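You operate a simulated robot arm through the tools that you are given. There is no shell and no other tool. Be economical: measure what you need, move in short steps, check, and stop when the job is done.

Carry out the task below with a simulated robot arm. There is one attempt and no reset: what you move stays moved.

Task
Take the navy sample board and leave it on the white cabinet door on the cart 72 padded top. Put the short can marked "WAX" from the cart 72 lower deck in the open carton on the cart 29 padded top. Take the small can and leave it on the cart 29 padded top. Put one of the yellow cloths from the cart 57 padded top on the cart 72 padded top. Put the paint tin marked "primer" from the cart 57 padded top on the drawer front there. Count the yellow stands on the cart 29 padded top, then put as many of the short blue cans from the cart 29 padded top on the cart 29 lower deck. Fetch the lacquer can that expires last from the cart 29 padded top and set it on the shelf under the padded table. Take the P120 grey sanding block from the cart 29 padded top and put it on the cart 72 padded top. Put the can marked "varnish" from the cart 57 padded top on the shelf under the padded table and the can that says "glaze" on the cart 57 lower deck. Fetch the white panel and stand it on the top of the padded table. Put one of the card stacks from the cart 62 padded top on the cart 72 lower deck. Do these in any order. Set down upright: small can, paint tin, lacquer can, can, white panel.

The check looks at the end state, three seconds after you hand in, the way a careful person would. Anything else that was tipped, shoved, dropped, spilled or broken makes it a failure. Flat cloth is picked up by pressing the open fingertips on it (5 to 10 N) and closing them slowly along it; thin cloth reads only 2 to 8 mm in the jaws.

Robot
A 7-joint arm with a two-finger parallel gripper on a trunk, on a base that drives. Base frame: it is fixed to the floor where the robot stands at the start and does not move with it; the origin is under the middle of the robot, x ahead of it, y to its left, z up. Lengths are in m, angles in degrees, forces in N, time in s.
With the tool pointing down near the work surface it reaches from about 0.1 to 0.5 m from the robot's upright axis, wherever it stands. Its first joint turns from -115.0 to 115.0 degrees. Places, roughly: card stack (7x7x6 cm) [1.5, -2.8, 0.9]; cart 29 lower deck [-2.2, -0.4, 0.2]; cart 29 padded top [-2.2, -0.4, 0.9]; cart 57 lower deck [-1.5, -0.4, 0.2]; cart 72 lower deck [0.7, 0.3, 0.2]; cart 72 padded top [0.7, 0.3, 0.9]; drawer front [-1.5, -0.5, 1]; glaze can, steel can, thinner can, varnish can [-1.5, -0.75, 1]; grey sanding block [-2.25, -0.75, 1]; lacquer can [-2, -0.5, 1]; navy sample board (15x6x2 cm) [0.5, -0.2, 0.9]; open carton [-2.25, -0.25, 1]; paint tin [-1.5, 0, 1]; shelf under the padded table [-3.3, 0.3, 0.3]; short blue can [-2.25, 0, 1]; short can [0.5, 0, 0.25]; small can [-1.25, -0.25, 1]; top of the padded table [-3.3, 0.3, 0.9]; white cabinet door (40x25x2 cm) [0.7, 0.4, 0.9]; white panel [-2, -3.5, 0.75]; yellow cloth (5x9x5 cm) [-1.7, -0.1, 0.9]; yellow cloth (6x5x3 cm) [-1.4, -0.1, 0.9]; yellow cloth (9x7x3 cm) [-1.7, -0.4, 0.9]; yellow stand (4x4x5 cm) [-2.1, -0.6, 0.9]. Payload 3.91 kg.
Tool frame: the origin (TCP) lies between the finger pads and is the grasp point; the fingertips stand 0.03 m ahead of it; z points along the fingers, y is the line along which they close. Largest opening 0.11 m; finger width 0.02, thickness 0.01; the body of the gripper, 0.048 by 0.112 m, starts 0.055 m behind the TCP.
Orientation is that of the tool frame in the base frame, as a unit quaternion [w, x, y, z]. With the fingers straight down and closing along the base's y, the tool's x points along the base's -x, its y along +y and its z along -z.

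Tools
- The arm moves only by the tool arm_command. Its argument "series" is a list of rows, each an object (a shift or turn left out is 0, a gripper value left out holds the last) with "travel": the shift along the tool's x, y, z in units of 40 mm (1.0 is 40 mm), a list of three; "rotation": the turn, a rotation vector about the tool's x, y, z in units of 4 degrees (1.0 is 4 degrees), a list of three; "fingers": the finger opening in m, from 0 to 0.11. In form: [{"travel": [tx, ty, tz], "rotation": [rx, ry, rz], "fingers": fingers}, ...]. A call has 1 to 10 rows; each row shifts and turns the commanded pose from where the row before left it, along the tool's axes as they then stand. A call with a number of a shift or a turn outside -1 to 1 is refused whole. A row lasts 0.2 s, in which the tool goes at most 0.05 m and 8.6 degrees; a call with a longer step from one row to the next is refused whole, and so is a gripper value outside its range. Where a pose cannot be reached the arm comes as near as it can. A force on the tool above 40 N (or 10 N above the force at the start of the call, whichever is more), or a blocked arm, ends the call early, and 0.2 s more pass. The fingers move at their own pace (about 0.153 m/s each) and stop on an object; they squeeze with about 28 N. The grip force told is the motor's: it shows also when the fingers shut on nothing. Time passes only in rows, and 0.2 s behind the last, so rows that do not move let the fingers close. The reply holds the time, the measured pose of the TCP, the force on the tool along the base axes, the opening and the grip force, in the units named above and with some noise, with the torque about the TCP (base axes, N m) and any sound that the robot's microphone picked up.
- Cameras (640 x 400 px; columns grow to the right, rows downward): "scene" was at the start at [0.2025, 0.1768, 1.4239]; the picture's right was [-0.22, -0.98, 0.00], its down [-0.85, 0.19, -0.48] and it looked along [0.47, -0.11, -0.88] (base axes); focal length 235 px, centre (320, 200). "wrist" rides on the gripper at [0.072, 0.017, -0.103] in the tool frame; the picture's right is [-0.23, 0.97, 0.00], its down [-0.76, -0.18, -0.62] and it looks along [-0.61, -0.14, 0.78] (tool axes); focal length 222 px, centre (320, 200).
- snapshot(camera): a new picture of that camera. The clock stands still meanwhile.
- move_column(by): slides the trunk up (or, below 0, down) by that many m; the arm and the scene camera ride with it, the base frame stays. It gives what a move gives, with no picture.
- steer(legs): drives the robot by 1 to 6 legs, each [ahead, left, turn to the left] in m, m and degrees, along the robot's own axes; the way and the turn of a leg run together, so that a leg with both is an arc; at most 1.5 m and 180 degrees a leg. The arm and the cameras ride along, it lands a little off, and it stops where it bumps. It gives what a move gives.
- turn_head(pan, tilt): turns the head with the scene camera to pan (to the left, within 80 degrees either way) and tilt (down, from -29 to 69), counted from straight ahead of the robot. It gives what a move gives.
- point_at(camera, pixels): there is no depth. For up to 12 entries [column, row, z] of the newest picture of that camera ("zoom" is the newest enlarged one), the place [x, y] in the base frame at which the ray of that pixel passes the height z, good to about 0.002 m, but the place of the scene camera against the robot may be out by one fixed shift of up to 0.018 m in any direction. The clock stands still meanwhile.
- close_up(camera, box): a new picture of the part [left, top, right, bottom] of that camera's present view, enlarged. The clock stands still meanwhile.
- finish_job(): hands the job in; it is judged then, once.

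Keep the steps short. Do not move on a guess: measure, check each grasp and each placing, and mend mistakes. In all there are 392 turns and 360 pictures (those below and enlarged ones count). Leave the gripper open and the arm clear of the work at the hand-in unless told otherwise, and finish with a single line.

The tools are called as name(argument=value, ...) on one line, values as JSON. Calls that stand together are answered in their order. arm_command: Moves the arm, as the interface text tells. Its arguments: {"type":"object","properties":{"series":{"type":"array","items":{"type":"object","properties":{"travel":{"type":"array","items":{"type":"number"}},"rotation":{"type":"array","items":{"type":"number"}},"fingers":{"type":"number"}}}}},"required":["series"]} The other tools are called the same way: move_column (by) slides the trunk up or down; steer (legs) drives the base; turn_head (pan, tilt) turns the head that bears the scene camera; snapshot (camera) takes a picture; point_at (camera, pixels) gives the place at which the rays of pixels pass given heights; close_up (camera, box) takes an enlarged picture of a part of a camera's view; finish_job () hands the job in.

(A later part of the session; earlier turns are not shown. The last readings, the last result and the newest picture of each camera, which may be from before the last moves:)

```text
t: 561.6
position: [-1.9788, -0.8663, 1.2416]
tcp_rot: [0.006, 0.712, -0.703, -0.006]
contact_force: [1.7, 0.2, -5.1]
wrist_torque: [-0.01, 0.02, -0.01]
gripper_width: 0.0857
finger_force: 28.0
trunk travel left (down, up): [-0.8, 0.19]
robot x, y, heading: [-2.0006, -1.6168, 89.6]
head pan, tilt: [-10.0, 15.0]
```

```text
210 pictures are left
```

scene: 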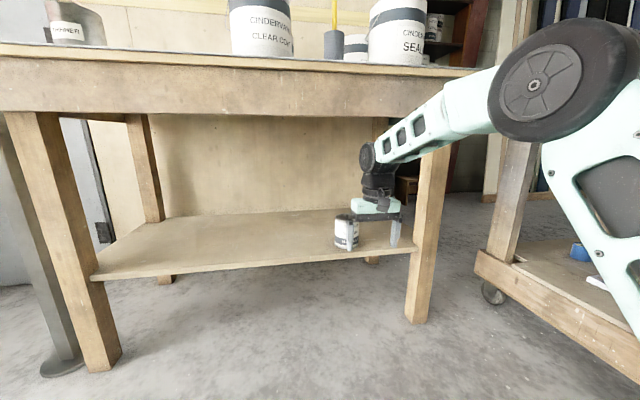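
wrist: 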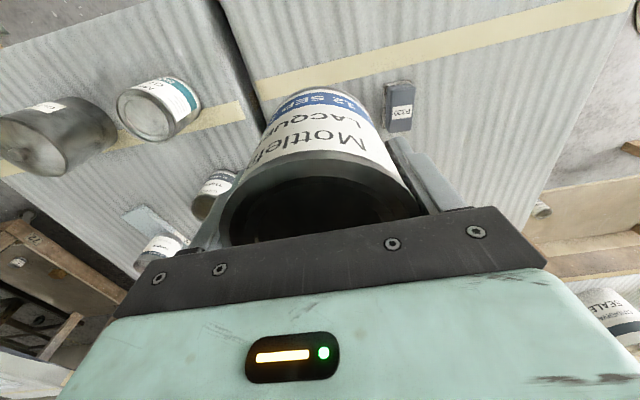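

"12 SEP" is confirmed in hand. Carry it to the padded table's shelf.

steer(legs=[[0, 0.955, 0.4]])

move_column(by=-0.4)

move_column(by=-0.4)

steer(legs=[[0.82, 0, 0]])

snapshot(camera="scene")

```text
t: 566.6
position: [-2.9607, -0.8718, 1.2414]
tcp_rot: [0.005, 0.717, -0.697, -0.007]
contact_force: [-0.1, -0.1, -4.6]
wrist_torque: [-0.03, -0.01, -0.02]
gripper_width: 0.0856
finger_force: 27.3
trunk travel left (down, up): [-0.8, 0.19]
robot x, y, heading: [-2.9728, -1.6197, 90.6]
head pan, tilt: [-10.0, 15.0]
```

```text
t: 570.5
position: [-2.9615, -0.8714, 0.8414]
tcp_rot: [0.005, 0.716, -0.698, -0.007]
contact_force: [0.7, 0.1, -5.2]
wrist_torque: [0.03, 0.01, 0.02]
gripper_width: 0.0856
finger_force: 28.2
trunk travel left (down, up): [-0.4, 0.59]
robot x, y, heading: [-2.9731, -1.6216, 90.7]
head pan, tilt: [-10.0, 15.0]
```

```text
t: 574.3
position: [-2.9608, -0.8716, 0.4423]
tcp_rot: [0.005, 0.717, -0.697, -0.007]
contact_force: [-0.4, -0.3, -3.8]
wrist_torque: [0.02, -0.04, -0.02]
gripper_width: 0.086
finger_force: 28.1
trunk travel left (down, up): [0.0, 0.99]
robot x, y, heading: [-2.9721, -1.6203, 90.8]
head pan, tilt: [-10.0, 15.0]
```

```text
t: 578.6
position: [-2.9693, -0.0549, 0.4423]
tcp_rot: [0.006, 0.715, -0.699, -0.006]
contact_force: [0.2, -0.1, -5.1]
wrist_torque: [-0.02, -0.01, -0.01]
gripper_width: 0.0857
finger_force: 27.7
trunk travel left (down, up): [0.0, 0.99]
robot x, y, heading: [-2.9822, -0.8046, 90.8]
head pan, tilt: [-10.0, 15.0]
```

```text
209 pictures are left
```

scene: 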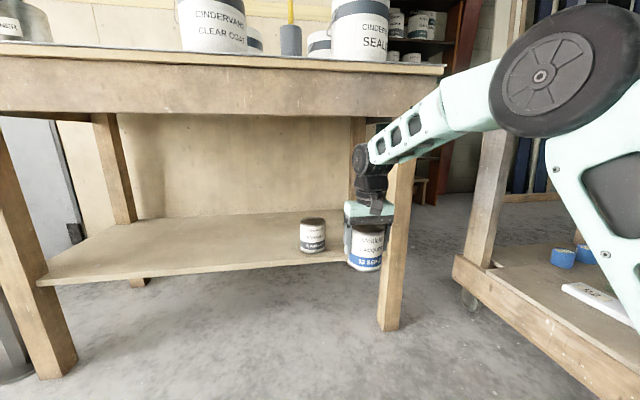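

Shift 4 cm right to keep clear of the varnish, and advance.

steer(legs=[[0, -0.04, -0.8], [0.2, 0, 0]])

snapshot(camera="scene")

snapshot(camera="wrist")

```text
t: 580.7
position: [-2.9167, 0.1485, 0.4402]
tcp_rot: [0.006, 0.711, -0.703, -0.007]
contact_force: [0.2, -0.9, -5.1]
wrist_torque: [-0.03, -0.01, 0.02]
gripper_width: 0.0858
finger_force: 27.9
trunk travel left (down, up): [0.0, 0.99]
robot x, y, heading: [-2.944, -0.6028, 89.9]
head pan, tilt: [-10.0, 15.0]
```

```text
208 pictures are left
```

scene: 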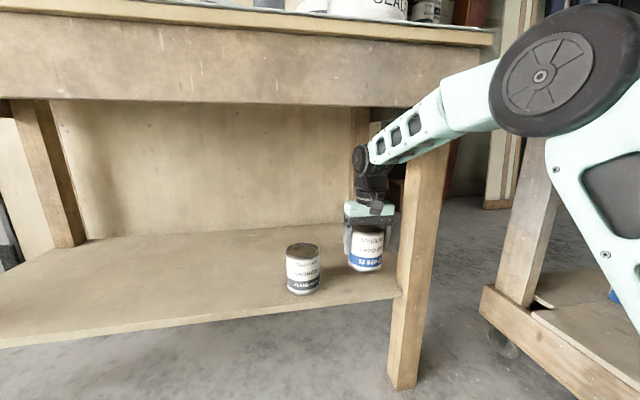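

```text
207 pictures are left
```

wrist: 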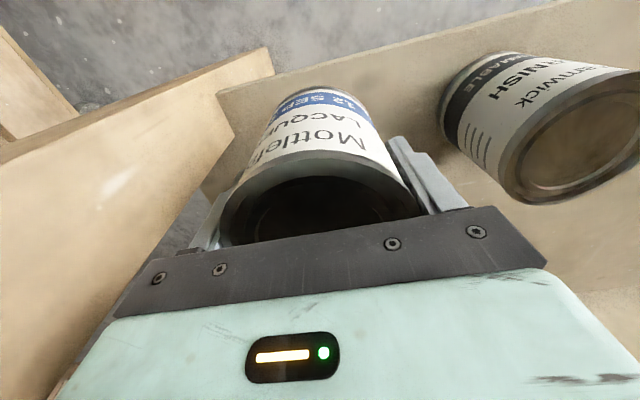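

point_at(camera="wrist", pixels=[[233, 130, 0.305], [205, 190, 0.305], [220, 95, 0.305], [440, 110, 0.31], [180, 220, 0.4]])

```text
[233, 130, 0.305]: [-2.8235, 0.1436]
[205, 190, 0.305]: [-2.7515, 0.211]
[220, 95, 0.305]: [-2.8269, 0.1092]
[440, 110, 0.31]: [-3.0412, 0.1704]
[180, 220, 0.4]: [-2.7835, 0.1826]
```

arm_command(series=[{"travel": [-0.5, 0.2, 0]}, {"travel": [0, 0, 0.6]}, {"travel": [0, 0, 0.5]}, {"travel": [0, 0, 0.3]}, {"travel": [0, 0, 0.15]}, {"travel": [0, 0, 0.1]}, {"travel": [0, 0, 0.1]}, {}])

```text
t: 582.5
position: [-2.9256, 0.167, 0.372]
tcp_rot: [0.005, 0.711, -0.703, -0.008]
contact_force: [0.2, 5.8, 24.5]
wrist_torque: [0.28, -1.21, 0.14]
gripper_width: 0.0859
finger_force: 28.0
trunk travel left (down, up): [0.0, 0.99]
robot x, y, heading: [-2.9395, -0.5978, 89.6]
head pan, tilt: [-10.0, 15.0]
```

Contact. Release with modest opening, rise, and back out.

arm_command(series=[{"travel": [0, 0, -0.06]}, {"fingers": 0.102}, {"fingers": 0.102}, {"travel": [0, 0, -0.6]}, {"travel": [0, 0, -0.8]}, {"travel": [0.5, 0, -0.4]}, {}])

steer(legs=[[-0.25, 0, 0]])

snapshot(camera="scene")

```text
t: 584.1
position: [-2.9258, 0.1462, 0.4467]
tcp_rot: [0.006, 0.71, -0.704, -0.005]
contact_force: [0.2, -0.2, 0.0]
wrist_torque: [-0.01, -0.04, 0.03]
gripper_width: 0.1019
finger_force: 0.0
trunk travel left (down, up): [0.0, 0.99]
robot x, y, heading: [-2.9399, -0.5999, 89.8]
head pan, tilt: [-10.0, 15.0]
```

```text
t: 586.0
position: [-2.9247, -0.1067, 0.4462]
tcp_rot: [0.006, 0.71, -0.705, -0.007]
contact_force: [0.6, -0.1, -0.6]
wrist_torque: [0.03, 0.01, 0.0]
gripper_width: 0.1019
finger_force: 0.1
trunk travel left (down, up): [0.0, 0.99]
robot x, y, heading: [-2.9414, -0.8544, 89.5]
head pan, tilt: [-10.0, 15.0]
```

```text
206 pictures are left
```

scene: 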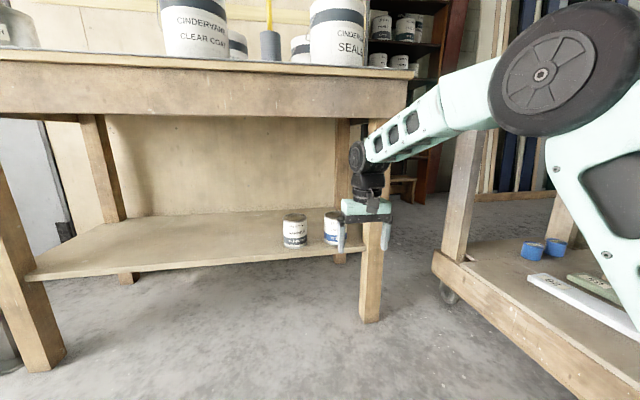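

Both stand on the shelf. Now glaze: back out, raise, shift to cart 57's south end.

steer(legs=[[-0.79, 0, 0.4]])

move_column(by=0.4)

move_column(by=0.4)

steer(legs=[[0, -1.22, 0]])

arm_command(series=[{"fingers": 0.11}, {}])

snapshot(camera="wrist")

```text
t: 590.2
position: [-2.934, -0.8923, 0.4462]
tcp_rot: [0.005, 0.711, -0.703, -0.007]
contact_force: [-0.3, -0.3, 0.5]
wrist_torque: [0.01, 0.02, -0.02]
gripper_width: 0.1018
finger_force: 0.0
trunk travel left (down, up): [0.0, 0.99]
robot x, y, heading: [-2.9448, -1.6376, 90.3]
head pan, tilt: [-10.0, 15.0]
```

```text
t: 594.0
position: [-2.9324, -0.8923, 0.8466]
tcp_rot: [0.006, 0.712, -0.703, -0.006]
contact_force: [0.2, 1.4, 0.5]
wrist_torque: [0.03, 0.03, 0.01]
gripper_width: 0.1019
finger_force: 0.1
trunk travel left (down, up): [-0.4, 0.59]
robot x, y, heading: [-2.9483, -1.6412, 89.9]
head pan, tilt: [-10.0, 15.0]
```

```text
t: 597.9
position: [-2.9317, -0.892, 1.2479]
tcp_rot: [0.006, 0.711, -0.703, -0.007]
contact_force: [0.6, 0.9, -0.2]
wrist_torque: [0.01, 0.01, 0.01]
gripper_width: 0.1021
finger_force: 0.0
trunk travel left (down, up): [-0.8, 0.19]
robot x, y, heading: [-2.9474, -1.6378, 89.8]
head pan, tilt: [-10.0, 15.0]
```

```text
t: 604.1
position: [-1.6745, -0.9112, 1.2472]
tcp_rot: [-0.006, -0.703, 0.711, 0.007]
contact_force: [0.3, 0.0, 0.1]
wrist_torque: [0.0, -0.02, 0.01]
gripper_width: 0.1018
finger_force: 0.0
trunk travel left (down, up): [-0.8, 0.19]
robot x, y, heading: [-1.7044, -1.6589, 88.4]
head pan, tilt: [-10.0, 15.0]
```

```text
t: 604.7
position: [-1.6741, -0.9115, 1.246]
tcp_rot: [-0.006, -0.702, 0.712, 0.006]
contact_force: [0.4, 0.0, -0.6]
wrist_torque: [0.0, 0.03, 0.0]
gripper_width: 0.1101
finger_force: 0.0
trunk travel left (down, up): [-0.8, 0.19]
robot x, y, heading: [-1.7061, -1.6584, 88.1]
head pan, tilt: [-10.0, 15.0]
```

```text
205 pictures are left
```

wrist: 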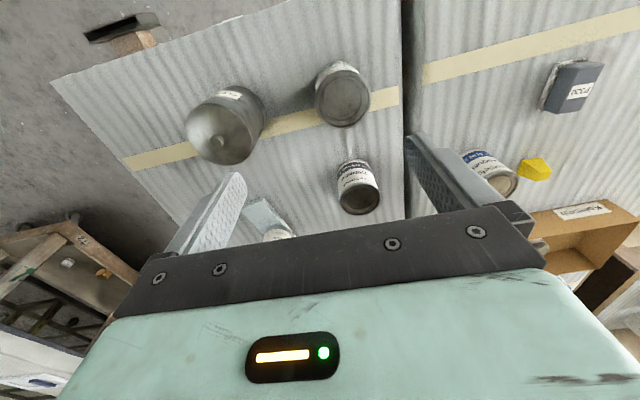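

point_at(camera="wrist", pixels=[[343, 99, 0.99], [315, 100, 0.99], [371, 97, 0.99], [223, 130, 1.03], [262, 125, 1.03], [358, 195, 0.99]])

close_up(camera="wrist", box=[180, 40, 400, 220])

```text
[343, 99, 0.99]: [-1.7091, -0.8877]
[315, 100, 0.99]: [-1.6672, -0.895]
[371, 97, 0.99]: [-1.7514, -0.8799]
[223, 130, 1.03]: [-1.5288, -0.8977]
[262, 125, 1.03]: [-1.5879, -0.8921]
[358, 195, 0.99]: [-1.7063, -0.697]
```

```text
2.22 times, centred on (290, 130) of wrist
```

zoom: 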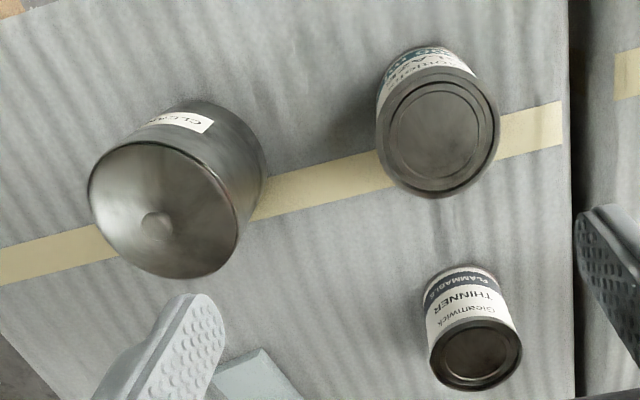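

arm_command(series=[{"travel": [-0.6, 0.85, 0]}, {"travel": [0, 0, 1]}, {"travel": [0, 0, 1]}, {"travel": [0, 0, 1]}, {"travel": [0, 0, 0.75]}, {}])

snapshot(camera="wrist")

```text
t: 606.1
position: [-1.7133, -0.8875, 1.0984]
tcp_rot: [-0.006, -0.703, 0.711, 0.006]
contact_force: [-0.6, 0.0, 0.2]
wrist_torque: [0.01, -0.02, 0.0]
gripper_width: 0.1098
finger_force: 0.1
trunk travel left (down, up): [-0.8, 0.19]
robot x, y, heading: [-1.7061, -1.6592, 88.5]
head pan, tilt: [-10.0, 15.0]
```

```text
203 pictures are left
```

wrist: 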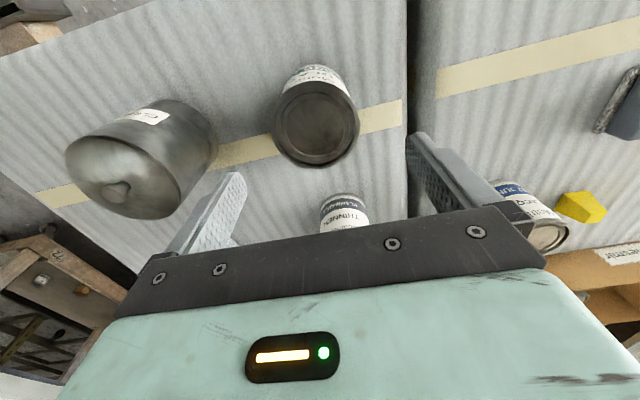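

Aligned. Descend, grip, lift.

arm_command(series=[{"travel": [0, -0.06, 1]}, {"travel": [0, 0, 1]}, {"travel": [0, 0, 1]}, {"travel": [0, 0, 0.6]}, {}, {"fingers": 0.06}, {"fingers": 0.06}, {"fingers": 0.06}])

arm_command(series=[{"travel": [0, 0, -0.4]}, {"travel": [0, 0, -0.8]}, {"travel": [0, 0, -1]}, {"travel": [0, 0, -1]}, {"travel": [0, 0, -1]}, {"travel": [0, 0, -1]}, {"travel": [0, 0, -1]}, {}])

steer(legs=[[-0.4, -0.12, 1.5]])

turn_head(pan=0, tilt=45)

snapshot(camera="scene")

```text
t: 607.9
position: [-1.7103, -0.8852, 0.9528]
tcp_rot: [-0.006, -0.702, 0.712, 0.006]
contact_force: [1.5, 0.8, 0.1]
wrist_torque: [0.04, -0.25, 0.01]
gripper_width: 0.0858
finger_force: 28.2
trunk travel left (down, up): [-0.8, 0.19]
robot x, y, heading: [-1.7059, -1.6585, 88.5]
head pan, tilt: [-10.0, 15.0]
```

```text
t: 609.7
position: [-1.7052, -0.8872, 1.2005]
tcp_rot: [-0.006, -0.702, 0.712, 0.006]
contact_force: [-0.4, 0.0, -4.6]
wrist_torque: [0.02, -0.02, 0.02]
gripper_width: 0.0859
finger_force: 28.4
trunk travel left (down, up): [-0.8, 0.19]
robot x, y, heading: [-1.705, -1.6601, 88.6]
head pan, tilt: [-10.0, 15.0]
```

```text
t: 612.3
position: [-1.6131, -1.2897, 1.2001]
tcp_rot: [0.006, 0.712, -0.702, -0.006]
contact_force: [0.1, 0.8, -6.2]
wrist_torque: [-0.02, 0.0, -0.01]
gripper_width: 0.0856
finger_force: 27.6
trunk travel left (down, up): [-0.8, 0.19]
robot x, y, heading: [-1.5927, -2.0625, 90.4]
head pan, tilt: [-10.0, 15.0]
```

```text
t: 613.2
position: [-1.6138, -1.2903, 1.1991]
tcp_rot: [0.006, 0.712, -0.702, -0.006]
contact_force: [0.2, -1.4, -5.2]
wrist_torque: [0.02, 0.01, 0.01]
gripper_width: 0.0856
finger_force: 28.1
trunk travel left (down, up): [-0.8, 0.19]
robot x, y, heading: [-1.591, -2.0645, 90.0]
head pan, tilt: [0.0, 45.0]
```

```text
202 pictures are left
```

scene: 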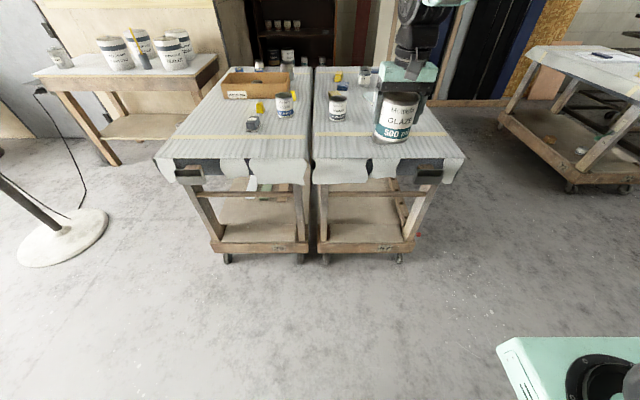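

The south ends have a cross-rail at mid-height, so I'll use cart 57's open east side for the glaze can.

steer(legs=[[0, -1.33, 0], [0.85, 0, 0], [0.85, 0, 0], [0, 0, 90]])

turn_head(pan=0, tilt=45)

snapshot(camera="scene")

```text
t: 632.0
position: [-1.0392, -0.3839, 1.2005]
tcp_rot: [0.009, 1.0, 0.015, 0.0]
contact_force: [-0.1, -0.3, -6.0]
wrist_torque: [0.02, -0.03, 0.0]
gripper_width: 0.0859
finger_force: 27.8
trunk travel left (down, up): [-0.8, 0.19]
robot x, y, heading: [-0.2663, -0.3529, -179.0]
head pan, tilt: [0.0, 45.0]
```

```text
t: 632.6
position: [-1.0379, -0.3824, 1.1997]
tcp_rot: [0.009, 1.0, 0.014, 0.0]
contact_force: [0.4, -0.1, -4.8]
wrist_torque: [-0.02, -0.04, -0.03]
gripper_width: 0.0857
finger_force: 27.7
trunk travel left (down, up): [-0.8, 0.19]
robot x, y, heading: [-0.271, -0.3515, -178.9]
head pan, tilt: [0.0, 45.0]
```

```text
201 pictures are left
```

scene: 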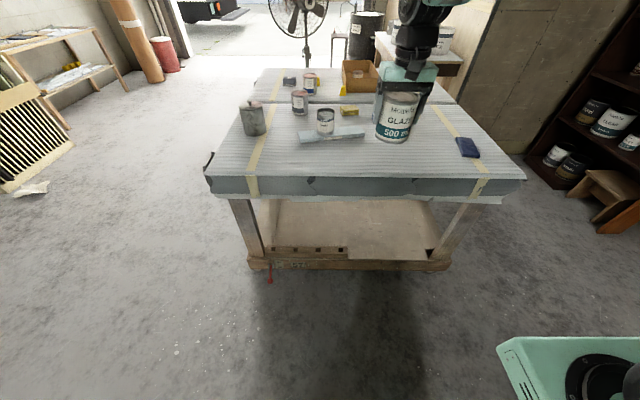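

point_at(camera="scene", pixels=[[350, 258, 0.25], [400, 258, 0.25], [440, 256, 0.25], [345, 248, 0.25], [270, 248, 0.25], [400, 240, 0.25], [350, 200, 0.86]])

close_up(camera="scene", box=[220, 170, 480, 290])

```text
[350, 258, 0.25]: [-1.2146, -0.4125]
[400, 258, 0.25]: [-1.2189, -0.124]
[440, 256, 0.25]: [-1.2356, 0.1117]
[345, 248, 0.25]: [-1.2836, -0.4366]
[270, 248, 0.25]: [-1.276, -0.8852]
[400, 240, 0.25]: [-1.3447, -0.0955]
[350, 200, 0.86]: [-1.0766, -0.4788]
```

```text
2.46 times, centred on (350, 230) of scene
```

zoom: 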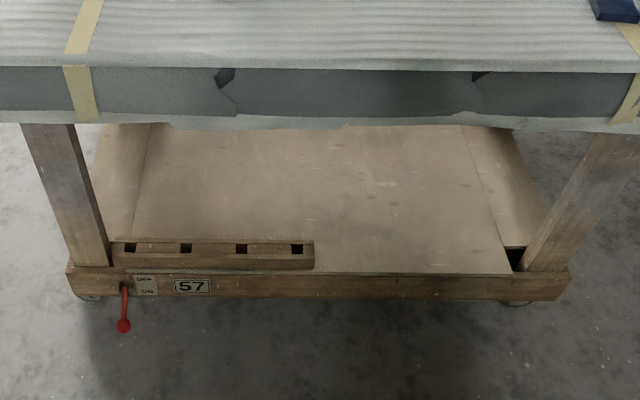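

I'll back up 0.1 m, shift right to y≈-0.2, then lower.

steer(legs=[[-0.1, -0.18, -1.1]])

move_column(by=-0.4)

move_column(by=-0.4)

arm_command(series=[{"travel": [0, 0, 0.6]}, {}])

steer(legs=[[0.22, 0, 0]])

turn_head(pan=-10, tilt=15)

snapshot(camera="scene")

```text
t: 634.3
position: [-0.9391, -0.1881, 1.199]
tcp_rot: [0.009, 1.0, 0.005, 0.001]
contact_force: [-0.3, 0.5, -4.8]
wrist_torque: [0.03, 0.0, 0.01]
gripper_width: 0.0859
finger_force: 27.9
trunk travel left (down, up): [-0.8, 0.19]
robot x, y, heading: [-0.1693, -0.1693, 179.8]
head pan, tilt: [0.0, 45.0]
```

```text
t: 638.1
position: [-0.938, -0.1891, 0.8005]
tcp_rot: [0.009, 1.0, 0.006, 0.0]
contact_force: [0.1, 0.5, -4.9]
wrist_torque: [0.02, -0.02, -0.03]
gripper_width: 0.0856
finger_force: 27.5
trunk travel left (down, up): [-0.4, 0.59]
robot x, y, heading: [-0.1652, -0.1705, 179.9]
head pan, tilt: [0.0, 45.0]
```

```text
t: 641.9
position: [-0.938, -0.1871, 0.3998]
tcp_rot: [0.009, 1.0, 0.006, 0.001]
contact_force: [0.2, 0.3, -4.9]
wrist_torque: [0.01, -0.03, -0.01]
gripper_width: 0.086
finger_force: 27.7
trunk travel left (down, up): [0.0, 0.99]
robot x, y, heading: [-0.168, -0.1688, 179.8]
head pan, tilt: [0.0, 45.0]
```

```text
t: 642.5
position: [-0.9388, -0.1897, 0.3764]
tcp_rot: [0.009, 1.0, 0.006, 0.0]
contact_force: [0.5, 0.6, -5.3]
wrist_torque: [0.0, -0.06, -0.02]
gripper_width: 0.0857
finger_force: 27.9
trunk travel left (down, up): [0.0, 0.99]
robot x, y, heading: [-0.1648, -0.1724, 179.9]
head pan, tilt: [0.0, 45.0]
```

```text
t: 644.2
position: [-1.1623, -0.1896, 0.3766]
tcp_rot: [0.008, 1.0, 0.006, -0.001]
contact_force: [-0.6, 0.5, -5.6]
wrist_torque: [0.01, 0.0, 0.04]
gripper_width: 0.0859
finger_force: 27.9
trunk travel left (down, up): [0.0, 0.99]
robot x, y, heading: [-0.39, -0.1747, 179.7]
head pan, tilt: [0.0, 45.0]
```

```text
t: 645.2
position: [-1.1628, -0.1896, 0.3774]
tcp_rot: [0.009, 1.0, 0.006, 0.0]
contact_force: [1.0, 0.4, -5.0]
wrist_torque: [-0.04, 0.01, -0.03]
gripper_width: 0.0861
finger_force: 28.4
trunk travel left (down, up): [0.0, 0.99]
robot x, y, heading: [-0.3917, -0.1668, 179.8]
head pan, tilt: [-10.0, 15.0]
```

```text
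199 pictures are left
```

scene: 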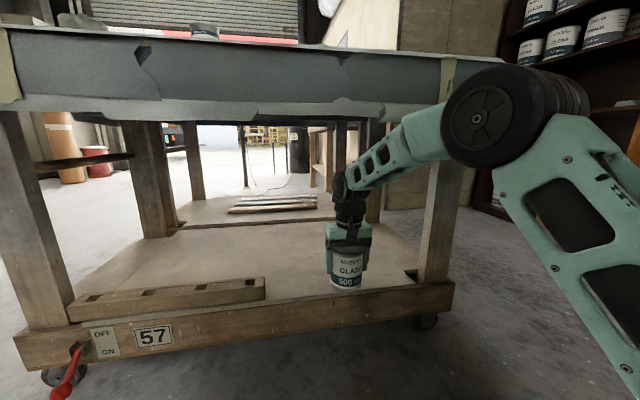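

Lower 2.5 cm for forearm clearance, then advance 0.135 m.

arm_command(series=[{"travel": [0, 0, 0.65]}, {}])

steer(legs=[[0.135, 0, 0]])

snapshot(camera="scene")

snapshot(camera="wrist")

```text
t: 645.8
position: [-1.1625, -0.1886, 0.3533]
tcp_rot: [0.009, 1.0, 0.006, 0.0]
contact_force: [0.3, -0.8, -5.2]
wrist_torque: [-0.02, 0.0, 0.04]
gripper_width: 0.0859
finger_force: 27.9
trunk travel left (down, up): [0.0, 0.99]
robot x, y, heading: [-0.3909, -0.168, 179.7]
head pan, tilt: [-10.0, 15.0]
```

```text
t: 647.1
position: [-1.2976, -0.1896, 0.3511]
tcp_rot: [0.009, 1.0, 0.007, 0.0]
contact_force: [-0.2, 0.1, -4.7]
wrist_torque: [0.01, -0.03, 0.0]
gripper_width: 0.0859
finger_force: 27.9
trunk travel left (down, up): [0.0, 0.99]
robot x, y, heading: [-0.5226, -0.17, 179.9]
head pan, tilt: [-10.0, 15.0]
```

```text
198 pictures are left
```

scene: 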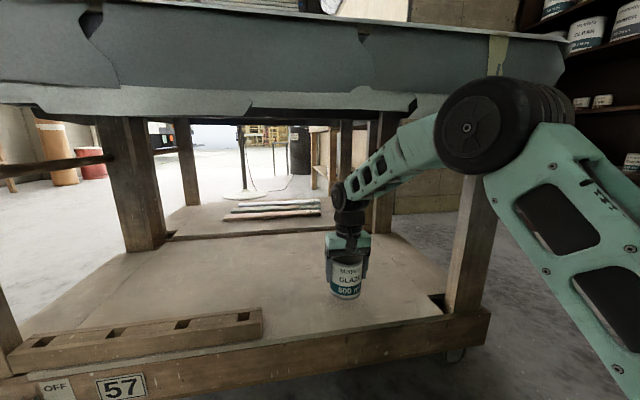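

```text
197 pictures are left
```

wrist: 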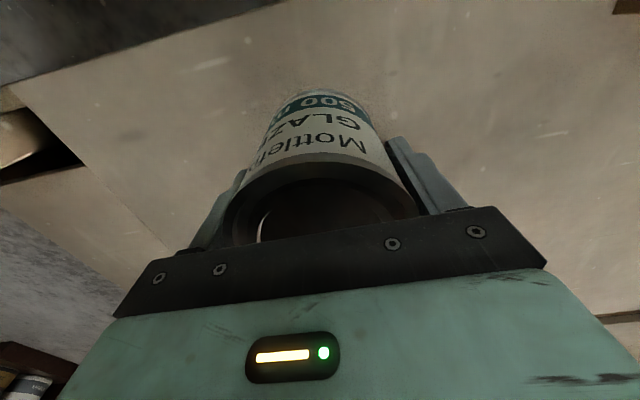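

Well on the deck panel. Lower to contact.

arm_command(series=[{"travel": [0, 0, 0.4]}, {"travel": [0, 0, 0.2]}, {"travel": [0, 0, 0.12]}, {"travel": [0, 0, 0.1]}, {"travel": [0, 0, 0.1]}, {"travel": [0, 0, 0.1]}])

```text
t: 648.5
position: [-1.297, -0.1919, 0.3132]
tcp_rot: [0.008, 1.0, 0.005, -0.003]
contact_force: [4.1, 0.6, 22.6]
wrist_torque: [1.13, 0.0, -0.11]
gripper_width: 0.0855
finger_force: 25.3
trunk travel left (down, up): [0.0, 0.99]
robot x, y, heading: [-0.5249, -0.1709, 179.9]
head pan, tilt: [-10.0, 15.0]
```

arm_command(series=[{"travel": [0, 0, -0.05]}, {"fingers": 0.108}, {"fingers": 0.108}, {"travel": [0, 0, -0.6]}, {"travel": [0, 0, -0.8]}, {"travel": [0, 0, -0.3]}, {}])

steer(legs=[[-0.35, 0, 0]])

snapshot(camera="scene")

```text
t: 650.1
position: [-1.2974, -0.188, 0.3794]
tcp_rot: [0.009, 1.0, 0.006, 0.0]
contact_force: [0.4, 0.5, -0.4]
wrist_torque: [0.0, 0.05, -0.02]
gripper_width: 0.1081
finger_force: 0.0
trunk travel left (down, up): [0.0, 0.99]
robot x, y, heading: [-0.5287, -0.1684, 179.8]
head pan, tilt: [-10.0, 15.0]
```

```text
t: 652.4
position: [-0.9465, -0.1887, 0.3792]
tcp_rot: [0.009, 1.0, 0.004, 0.0]
contact_force: [0.2, 0.5, -0.6]
wrist_torque: [0.02, -0.02, -0.01]
gripper_width: 0.108
finger_force: 0.2
trunk travel left (down, up): [0.0, 0.99]
robot x, y, heading: [-0.1744, -0.1699, 179.7]
head pan, tilt: [-10.0, 15.0]
```

```text
196 pictures are left
```

scene: 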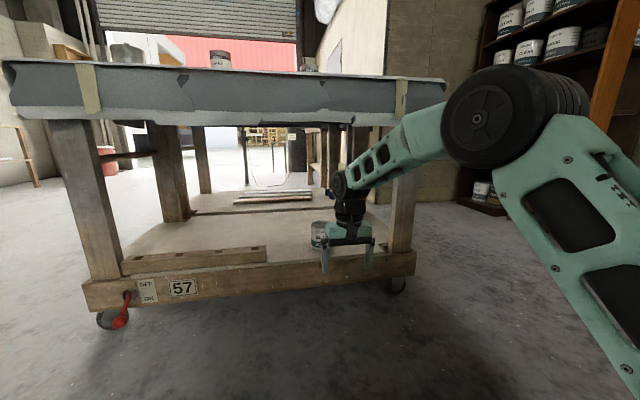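

close_up(camera="scene", box=[260, 180, 420, 280])

```text
4.00 times, centred on (340, 230) of scene
```

zoom: 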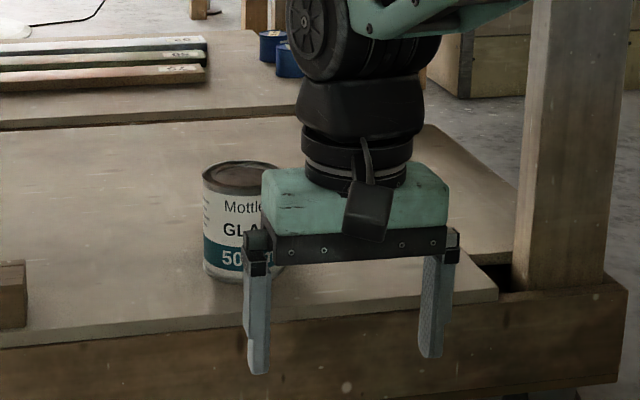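

Glaze stands upright. Last is the white panel near (-2,-3.5). I'll raise, drive south and look.

move_column(by=0.4)

move_column(by=0.4)

steer(legs=[[-0.1, 1.4, 0], [0, 0.35, 0], [0, 0, 90], [0, -1.3, 0], [0, -0.4, 0]])

turn_head(pan=0, tilt=25)

snapshot(camera="scene")

```text
t: 656.2
position: [-0.9479, -0.1879, 0.7798]
tcp_rot: [0.008, 1.0, 0.005, 0.0]
contact_force: [-0.1, -0.2, -0.1]
wrist_torque: [0.03, 0.0, 0.02]
gripper_width: 0.1078
finger_force: 0.0
trunk travel left (down, up): [-0.4, 0.59]
robot x, y, heading: [-0.1781, -0.1721, 179.4]
head pan, tilt: [-10.0, 15.0]
```

```text
t: 660.0
position: [-0.9473, -0.188, 1.1778]
tcp_rot: [0.01, 1.0, 0.005, 0.0]
contact_force: [0.0, -0.2, -0.3]
wrist_torque: [-0.02, -0.01, 0.02]
gripper_width: 0.1079
finger_force: 0.1
trunk travel left (down, up): [-0.8, 0.19]
robot x, y, heading: [-0.1742, -0.1709, 179.6]
head pan, tilt: [-10.0, 15.0]
```

```text
t: 680.9
position: [-1.7792, -2.679, 1.1808]
tcp_rot: [0.006, 0.707, 0.707, 0.006]
contact_force: [-0.3, -1.1, 0.1]
wrist_torque: [0.01, 0.02, 0.01]
gripper_width: 0.1078
finger_force: 0.0
trunk travel left (down, up): [-0.8, 0.19]
robot x, y, heading: [-1.7928, -1.9044, -91.0]
head pan, tilt: [-10.0, 15.0]
```

```text
t: 681.6
position: [-1.7803, -2.679, 1.1797]
tcp_rot: [0.006, 0.707, 0.707, 0.006]
contact_force: [0.9, -0.5, 0.1]
wrist_torque: [0.0, 0.0, 0.01]
gripper_width: 0.1079
finger_force: 0.1
trunk travel left (down, up): [-0.8, 0.19]
robot x, y, heading: [-1.7934, -1.9076, -90.6]
head pan, tilt: [0.0, 25.0]
```

```text
194 pictures are left
```

scene: 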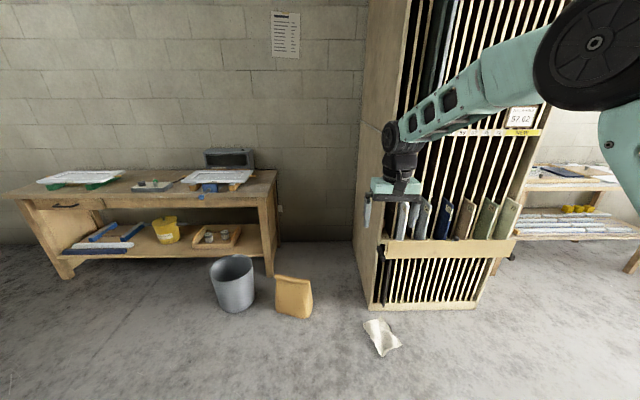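

close_up(camera="scene", box=[360, 90, 560, 320])

point_at(camera="scene", pixels=[[372, 305, 0.0], [478, 308, 0.0], [384, 250, 0.7], [512, 245, 0.7], [405, 205, 0.85], [280, 310, 0.0]])

```text
1.74 times, centred on (460, 205) of scene
```

zoom: 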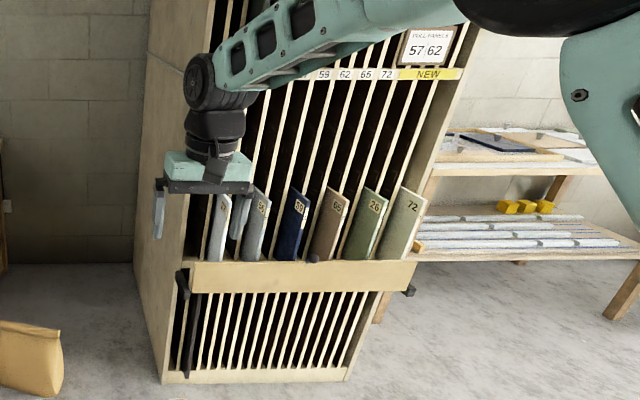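

```text
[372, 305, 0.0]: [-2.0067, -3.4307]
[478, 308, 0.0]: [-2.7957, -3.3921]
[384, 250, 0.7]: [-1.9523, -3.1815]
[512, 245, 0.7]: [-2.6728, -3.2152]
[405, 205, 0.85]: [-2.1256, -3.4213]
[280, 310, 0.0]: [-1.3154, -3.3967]
```

I'll move the arm left out of the view and drive a little nearer to look at the panels.

arm_command(series=[{"travel": [0.5, 0.8, 0]}, {"travel": [0.5, 0.8, 0]}, {"travel": [0.5, 0.8, 0]}, {"travel": [0.5, 0.8, 0]}, {"travel": [0.5, 0.8, 0]}, {"travel": [0.5, 0.8, 0]}, {}])

steer(legs=[[0.3, -0.35, 0.6]])

turn_head(pan=-5, tilt=35)

snapshot(camera="scene")

close_up(camera="scene", box=[240, 90, 440, 250])

```text
t: 683.2
position: [-1.5898, -2.5579, 1.182]
tcp_rot: [0.006, 0.707, 0.707, 0.006]
contact_force: [-0.5, 0.6, -0.5]
wrist_torque: [-0.01, 0.01, -0.03]
gripper_width: 0.1079
finger_force: 0.1
trunk travel left (down, up): [-0.8, 0.19]
robot x, y, heading: [-1.79, -1.9069, -91.0]
head pan, tilt: [0.0, 25.0]
```

```text
t: 686.0
position: [-1.9327, -2.8525, 1.1833]
tcp_rot: [0.007, 0.702, 0.713, 0.006]
contact_force: [0.4, -0.4, 0.0]
wrist_torque: [0.01, 0.01, 0.0]
gripper_width: 0.1079
finger_force: 0.2
trunk travel left (down, up): [-0.8, 0.19]
robot x, y, heading: [-2.1452, -2.2056, -90.1]
head pan, tilt: [0.0, 25.0]
```

```text
t: 686.7
position: [-1.9332, -2.8518, 1.1825]
tcp_rot: [0.006, 0.701, 0.713, 0.007]
contact_force: [0.3, 0.2, -0.4]
wrist_torque: [0.03, -0.01, -0.01]
gripper_width: 0.1082
finger_force: 0.0
trunk travel left (down, up): [-0.8, 0.19]
robot x, y, heading: [-2.1466, -2.2002, -89.9]
head pan, tilt: [-5.0, 35.0]
```

```text
192 pictures are left
```

scene: 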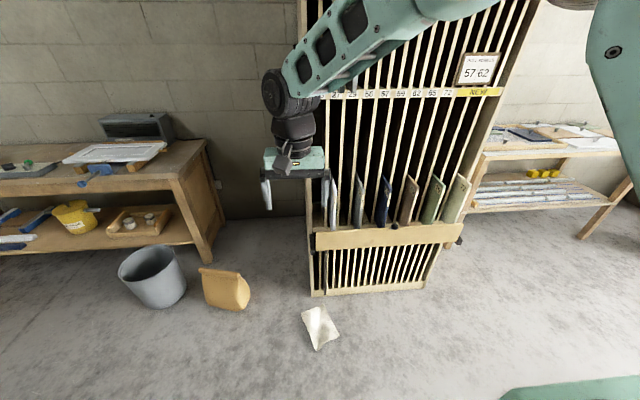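

```text
2.50 times, centred on (340, 170) of scene
```

zoom: 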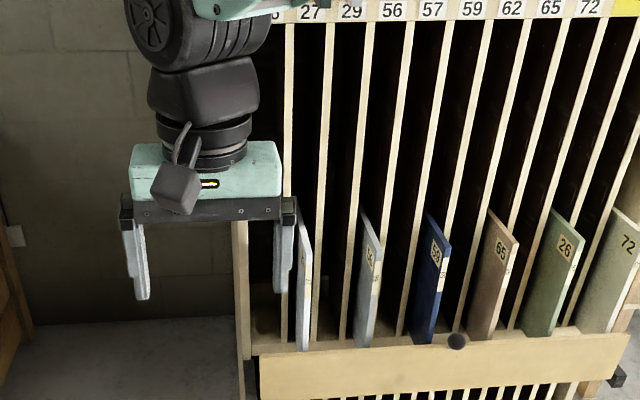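

The white panel is the leftmost (slot 27). I'll bring the wrist camera closer.

arm_command(series=[{"travel": [0, -0.8, 0]}, {"travel": [0, -0.8, 0]}, {"travel": [0, -0.8, 0]}, {"travel": [0, -0.6, 0]}, {}])

snapshot(camera="wrist")

snapshot(camera="scene")

```text
t: 687.9
position: [-2.0543, -2.8537, 1.1798]
tcp_rot: [0.006, 0.702, 0.712, 0.007]
contact_force: [-0.2, 0.1, 0.6]
wrist_torque: [0.0, -0.01, -0.03]
gripper_width: 0.1078
finger_force: 0.1
trunk travel left (down, up): [-0.8, 0.19]
robot x, y, heading: [-2.1457, -2.2011, -90.0]
head pan, tilt: [-5.0, 35.0]
```

```text
190 pictures are left
```

wrist: 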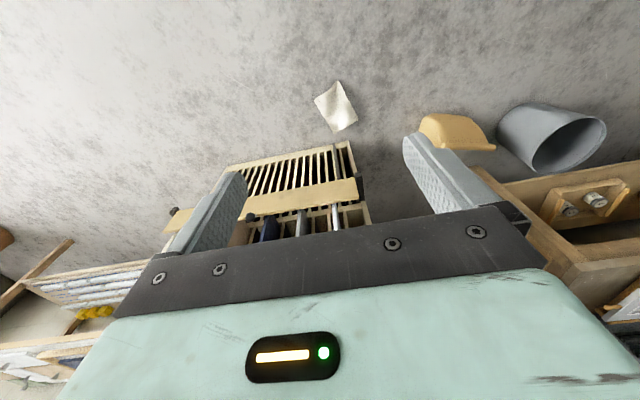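

```text
189 pictures are left
```

scene: 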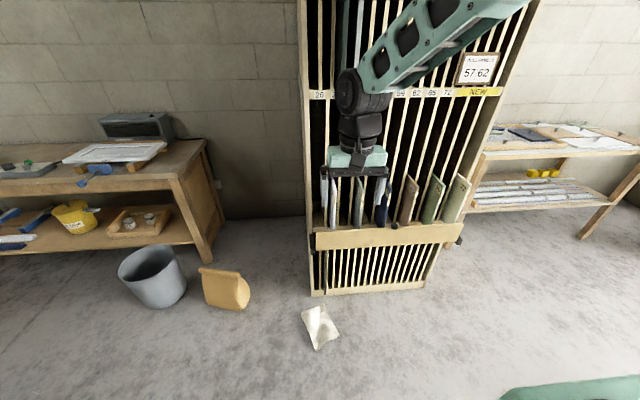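

close_up(camera="wrist", box=[220, 130, 400, 240])

close_up(camera="scene", box=[290, 130, 410, 260])

```text
3.56 times, centred on (310, 185) of wrist
```

zoom: 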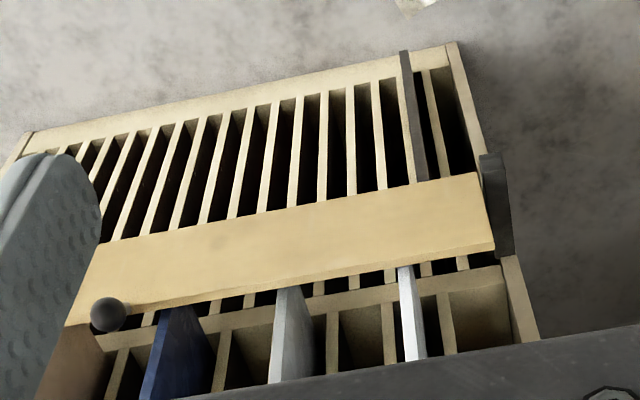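

```text
3.08 times, centred on (350, 195) of scene
```

zoom: 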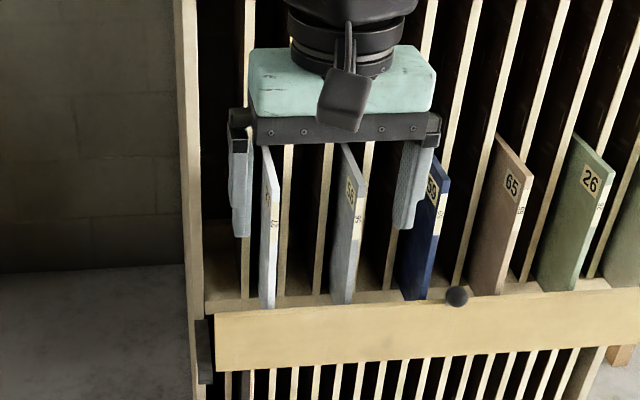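

point_at(camera="scene", pixels=[[332.8, 229.1, 0.6], [332.8, 229.1, 0.7], [332.8, 229.1, 0.8], [332.2, 178, 0.8], [332.2, 178, 0.9], [332.2, 178, 1.0]])

point_at(camera="wrist", pixels=[[334.4, 203.8, 0.6], [334.4, 203.8, 0.7], [334.4, 203.8, 0.8], [338, 228.5, 0.7], [338, 228.5, 0.8], [338, 228.5, 0.9], [359, 200, 0.6], [359, 200, 0.7]])

```text
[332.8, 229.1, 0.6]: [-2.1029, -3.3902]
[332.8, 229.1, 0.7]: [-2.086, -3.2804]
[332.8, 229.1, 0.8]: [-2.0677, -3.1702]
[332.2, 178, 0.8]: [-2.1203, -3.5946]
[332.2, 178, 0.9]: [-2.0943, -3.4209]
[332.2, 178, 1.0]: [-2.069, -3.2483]
```

```text
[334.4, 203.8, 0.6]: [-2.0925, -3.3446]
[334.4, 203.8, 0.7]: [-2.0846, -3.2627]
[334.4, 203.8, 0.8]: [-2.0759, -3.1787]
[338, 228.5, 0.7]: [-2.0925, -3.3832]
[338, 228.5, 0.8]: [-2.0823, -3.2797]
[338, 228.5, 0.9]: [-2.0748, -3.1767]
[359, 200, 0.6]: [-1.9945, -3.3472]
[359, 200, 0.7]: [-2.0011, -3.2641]
```

I'll lower the trunk to get a second viewpoint on the panel.

move_column(by=-0.4)

turn_head(pan=-5, tilt=20)

close_up(camera="scene", box=[270, 120, 470, 260])

snapshot(camera="scene")

snapshot(camera="wrist")

```text
t: 691.7
position: [-2.0526, -2.8538, 0.7802]
tcp_rot: [0.007, 0.702, 0.712, 0.007]
contact_force: [-1.2, 1.3, 0.3]
wrist_torque: [-0.04, 0.02, 0.02]
gripper_width: 0.108
finger_force: 0.0
trunk travel left (down, up): [-0.4, 0.59]
robot x, y, heading: [-2.1439, -2.2043, -90.2]
head pan, tilt: [-5.0, 35.0]
```

```text
t: 692.5
position: [-2.0525, -2.8545, 0.78]
tcp_rot: [0.006, 0.701, 0.713, 0.007]
contact_force: [-0.2, 0.9, 0.6]
wrist_torque: [0.04, 0.03, -0.02]
gripper_width: 0.1077
finger_force: 0.0
trunk travel left (down, up): [-0.4, 0.59]
robot x, y, heading: [-2.1436, -2.2009, -89.8]
head pan, tilt: [-5.0, 20.0]
```

```text
2.86 times, centred on (370, 190) of scene
```

zoom: 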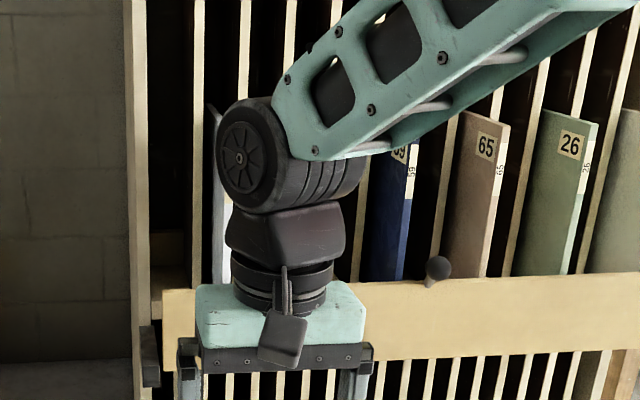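

```text
185 pictures are left
```

scene: 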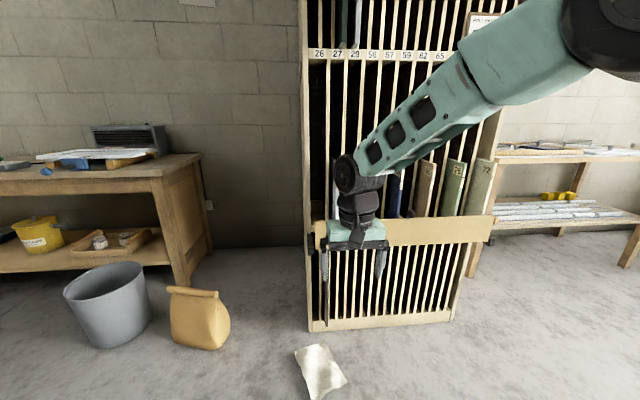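

```text
184 pictures are left
```

wrist: 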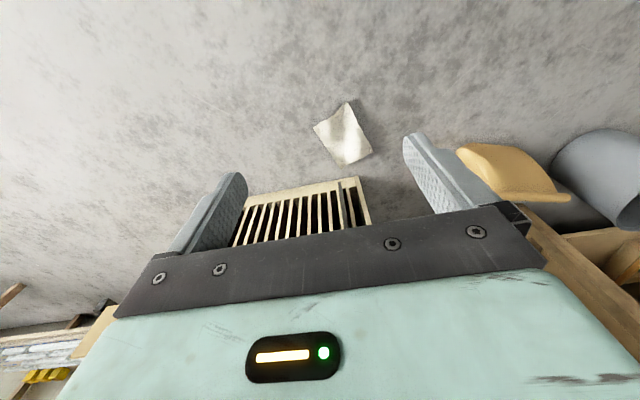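

point_at(camera="scene", pixels=[[333, 220, 0.65], [333, 220, 0.7], [333, 220, 0.75], [333, 220, 0.8], [332.2, 156, 0.95], [332.2, 156, 1.0], [332.2, 156, 1.05], [308, 332, 0.0], [450, 320, 0.0], [315, 221.5, 0.75]])

```text
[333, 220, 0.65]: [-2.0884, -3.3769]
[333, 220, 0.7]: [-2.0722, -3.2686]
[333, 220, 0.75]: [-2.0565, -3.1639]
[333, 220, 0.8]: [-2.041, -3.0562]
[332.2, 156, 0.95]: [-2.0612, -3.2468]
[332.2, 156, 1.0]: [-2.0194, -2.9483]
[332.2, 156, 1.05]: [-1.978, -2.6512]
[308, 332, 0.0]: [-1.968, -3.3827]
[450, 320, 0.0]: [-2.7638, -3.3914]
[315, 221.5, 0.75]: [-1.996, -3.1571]
```

point_at(camera="scene", pixels=[[335.7, 164, 0.9], [335.7, 164, 0.93], [335.7, 164, 0.96], [425, 160, 0.9], [425, 160, 0.95]])

close_up(camera="scene", box=[310, 130, 370, 240])

```text
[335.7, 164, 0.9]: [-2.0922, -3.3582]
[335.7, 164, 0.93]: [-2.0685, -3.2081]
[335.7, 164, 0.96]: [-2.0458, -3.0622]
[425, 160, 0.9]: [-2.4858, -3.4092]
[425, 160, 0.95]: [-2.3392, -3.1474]
```

```text
3.64 times, centred on (340, 185) of scene
```

zoom: 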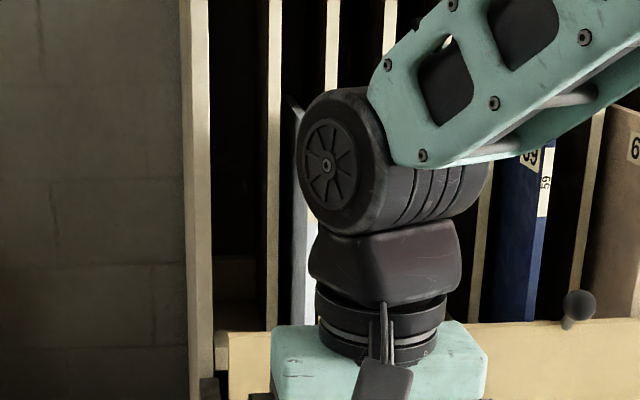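

The panel's front edge is about (-2.07,-3.34), top z≈0.905, protruding in front of the dividers. I'll raise the trunk 0.2, correct the small roll, and pitch the tool forward 40°.

move_column(by=0.25)

arm_command(series=[{"rotation": [0.26, -1, 0]}, {"rotation": [0, -1, 0]}, {"rotation": [0, -1, 0]}, {"rotation": [0, -1, 0]}, {"rotation": [0, -1, 0]}, {"rotation": [0, -1, 0]}, {"rotation": [0, -1, 0]}, {"rotation": [0, -1, 0]}, {"rotation": [0, -1, 0]}, {"rotation": [0, -1, 0]}])

snapshot(camera="wrist")

```text
t: 695.1
position: [-2.0536, -2.8536, 1.0314]
tcp_rot: [0.006, 0.702, 0.713, 0.006]
contact_force: [-0.2, -0.7, 0.1]
wrist_torque: [-0.01, 0.0, 0.0]
gripper_width: 0.108
finger_force: 0.0
trunk travel left (down, up): [-0.65, 0.34]
robot x, y, heading: [-2.1442, -2.1999, -90.1]
head pan, tilt: [-5.0, 20.0]
```

```text
t: 697.3
position: [-2.0532, -2.8533, 1.0307]
tcp_rot: [0.244, 0.659, 0.669, -0.241]
contact_force: [0.2, 0.5, -0.2]
wrist_torque: [0.0, -0.03, 0.0]
gripper_width: 0.1077
finger_force: 0.0
trunk travel left (down, up): [-0.65, 0.34]
robot x, y, heading: [-2.1447, -2.2033, -89.8]
head pan, tilt: [-5.0, 20.0]
```

```text
182 pictures are left
```

wrist: 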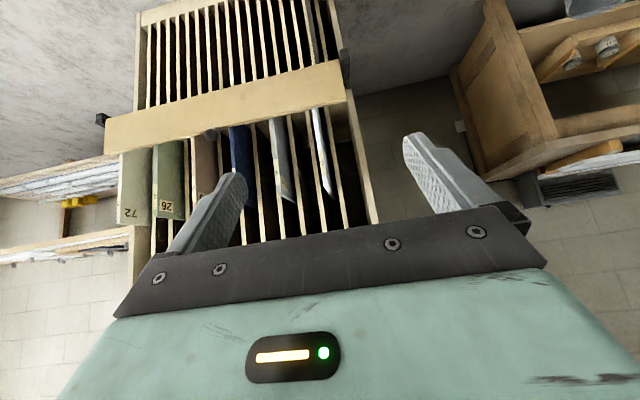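

close_up(camera="wrist", box=[250, 80, 390, 230])

```text
2.67 times, centred on (320, 155) of wrist
```

zoom: 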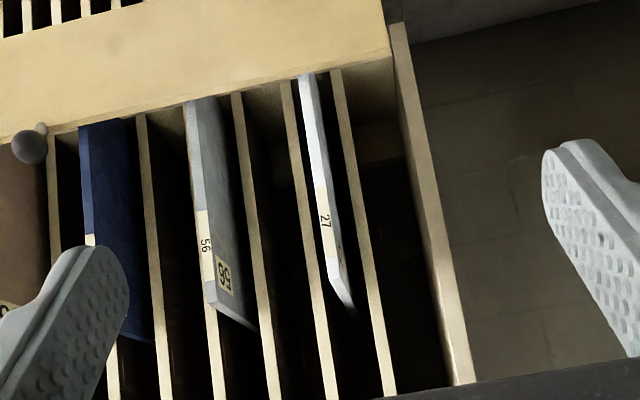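

point_at(camera="wrist", pixels=[[327.5, 185, 0.86], [327.5, 185, 0.9], [327.5, 185, 0.94], [314.4, 108.9, 0.65], [314.4, 108.9, 0.69], [314.4, 108.9, 0.73], [334, 195, 0.9], [345, 85, 0.69]])

```text
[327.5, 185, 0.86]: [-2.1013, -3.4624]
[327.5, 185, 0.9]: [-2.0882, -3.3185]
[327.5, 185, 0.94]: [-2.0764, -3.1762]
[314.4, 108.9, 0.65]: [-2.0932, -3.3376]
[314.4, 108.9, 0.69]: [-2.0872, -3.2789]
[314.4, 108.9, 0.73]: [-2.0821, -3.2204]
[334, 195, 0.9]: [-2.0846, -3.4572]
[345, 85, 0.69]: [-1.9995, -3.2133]
```

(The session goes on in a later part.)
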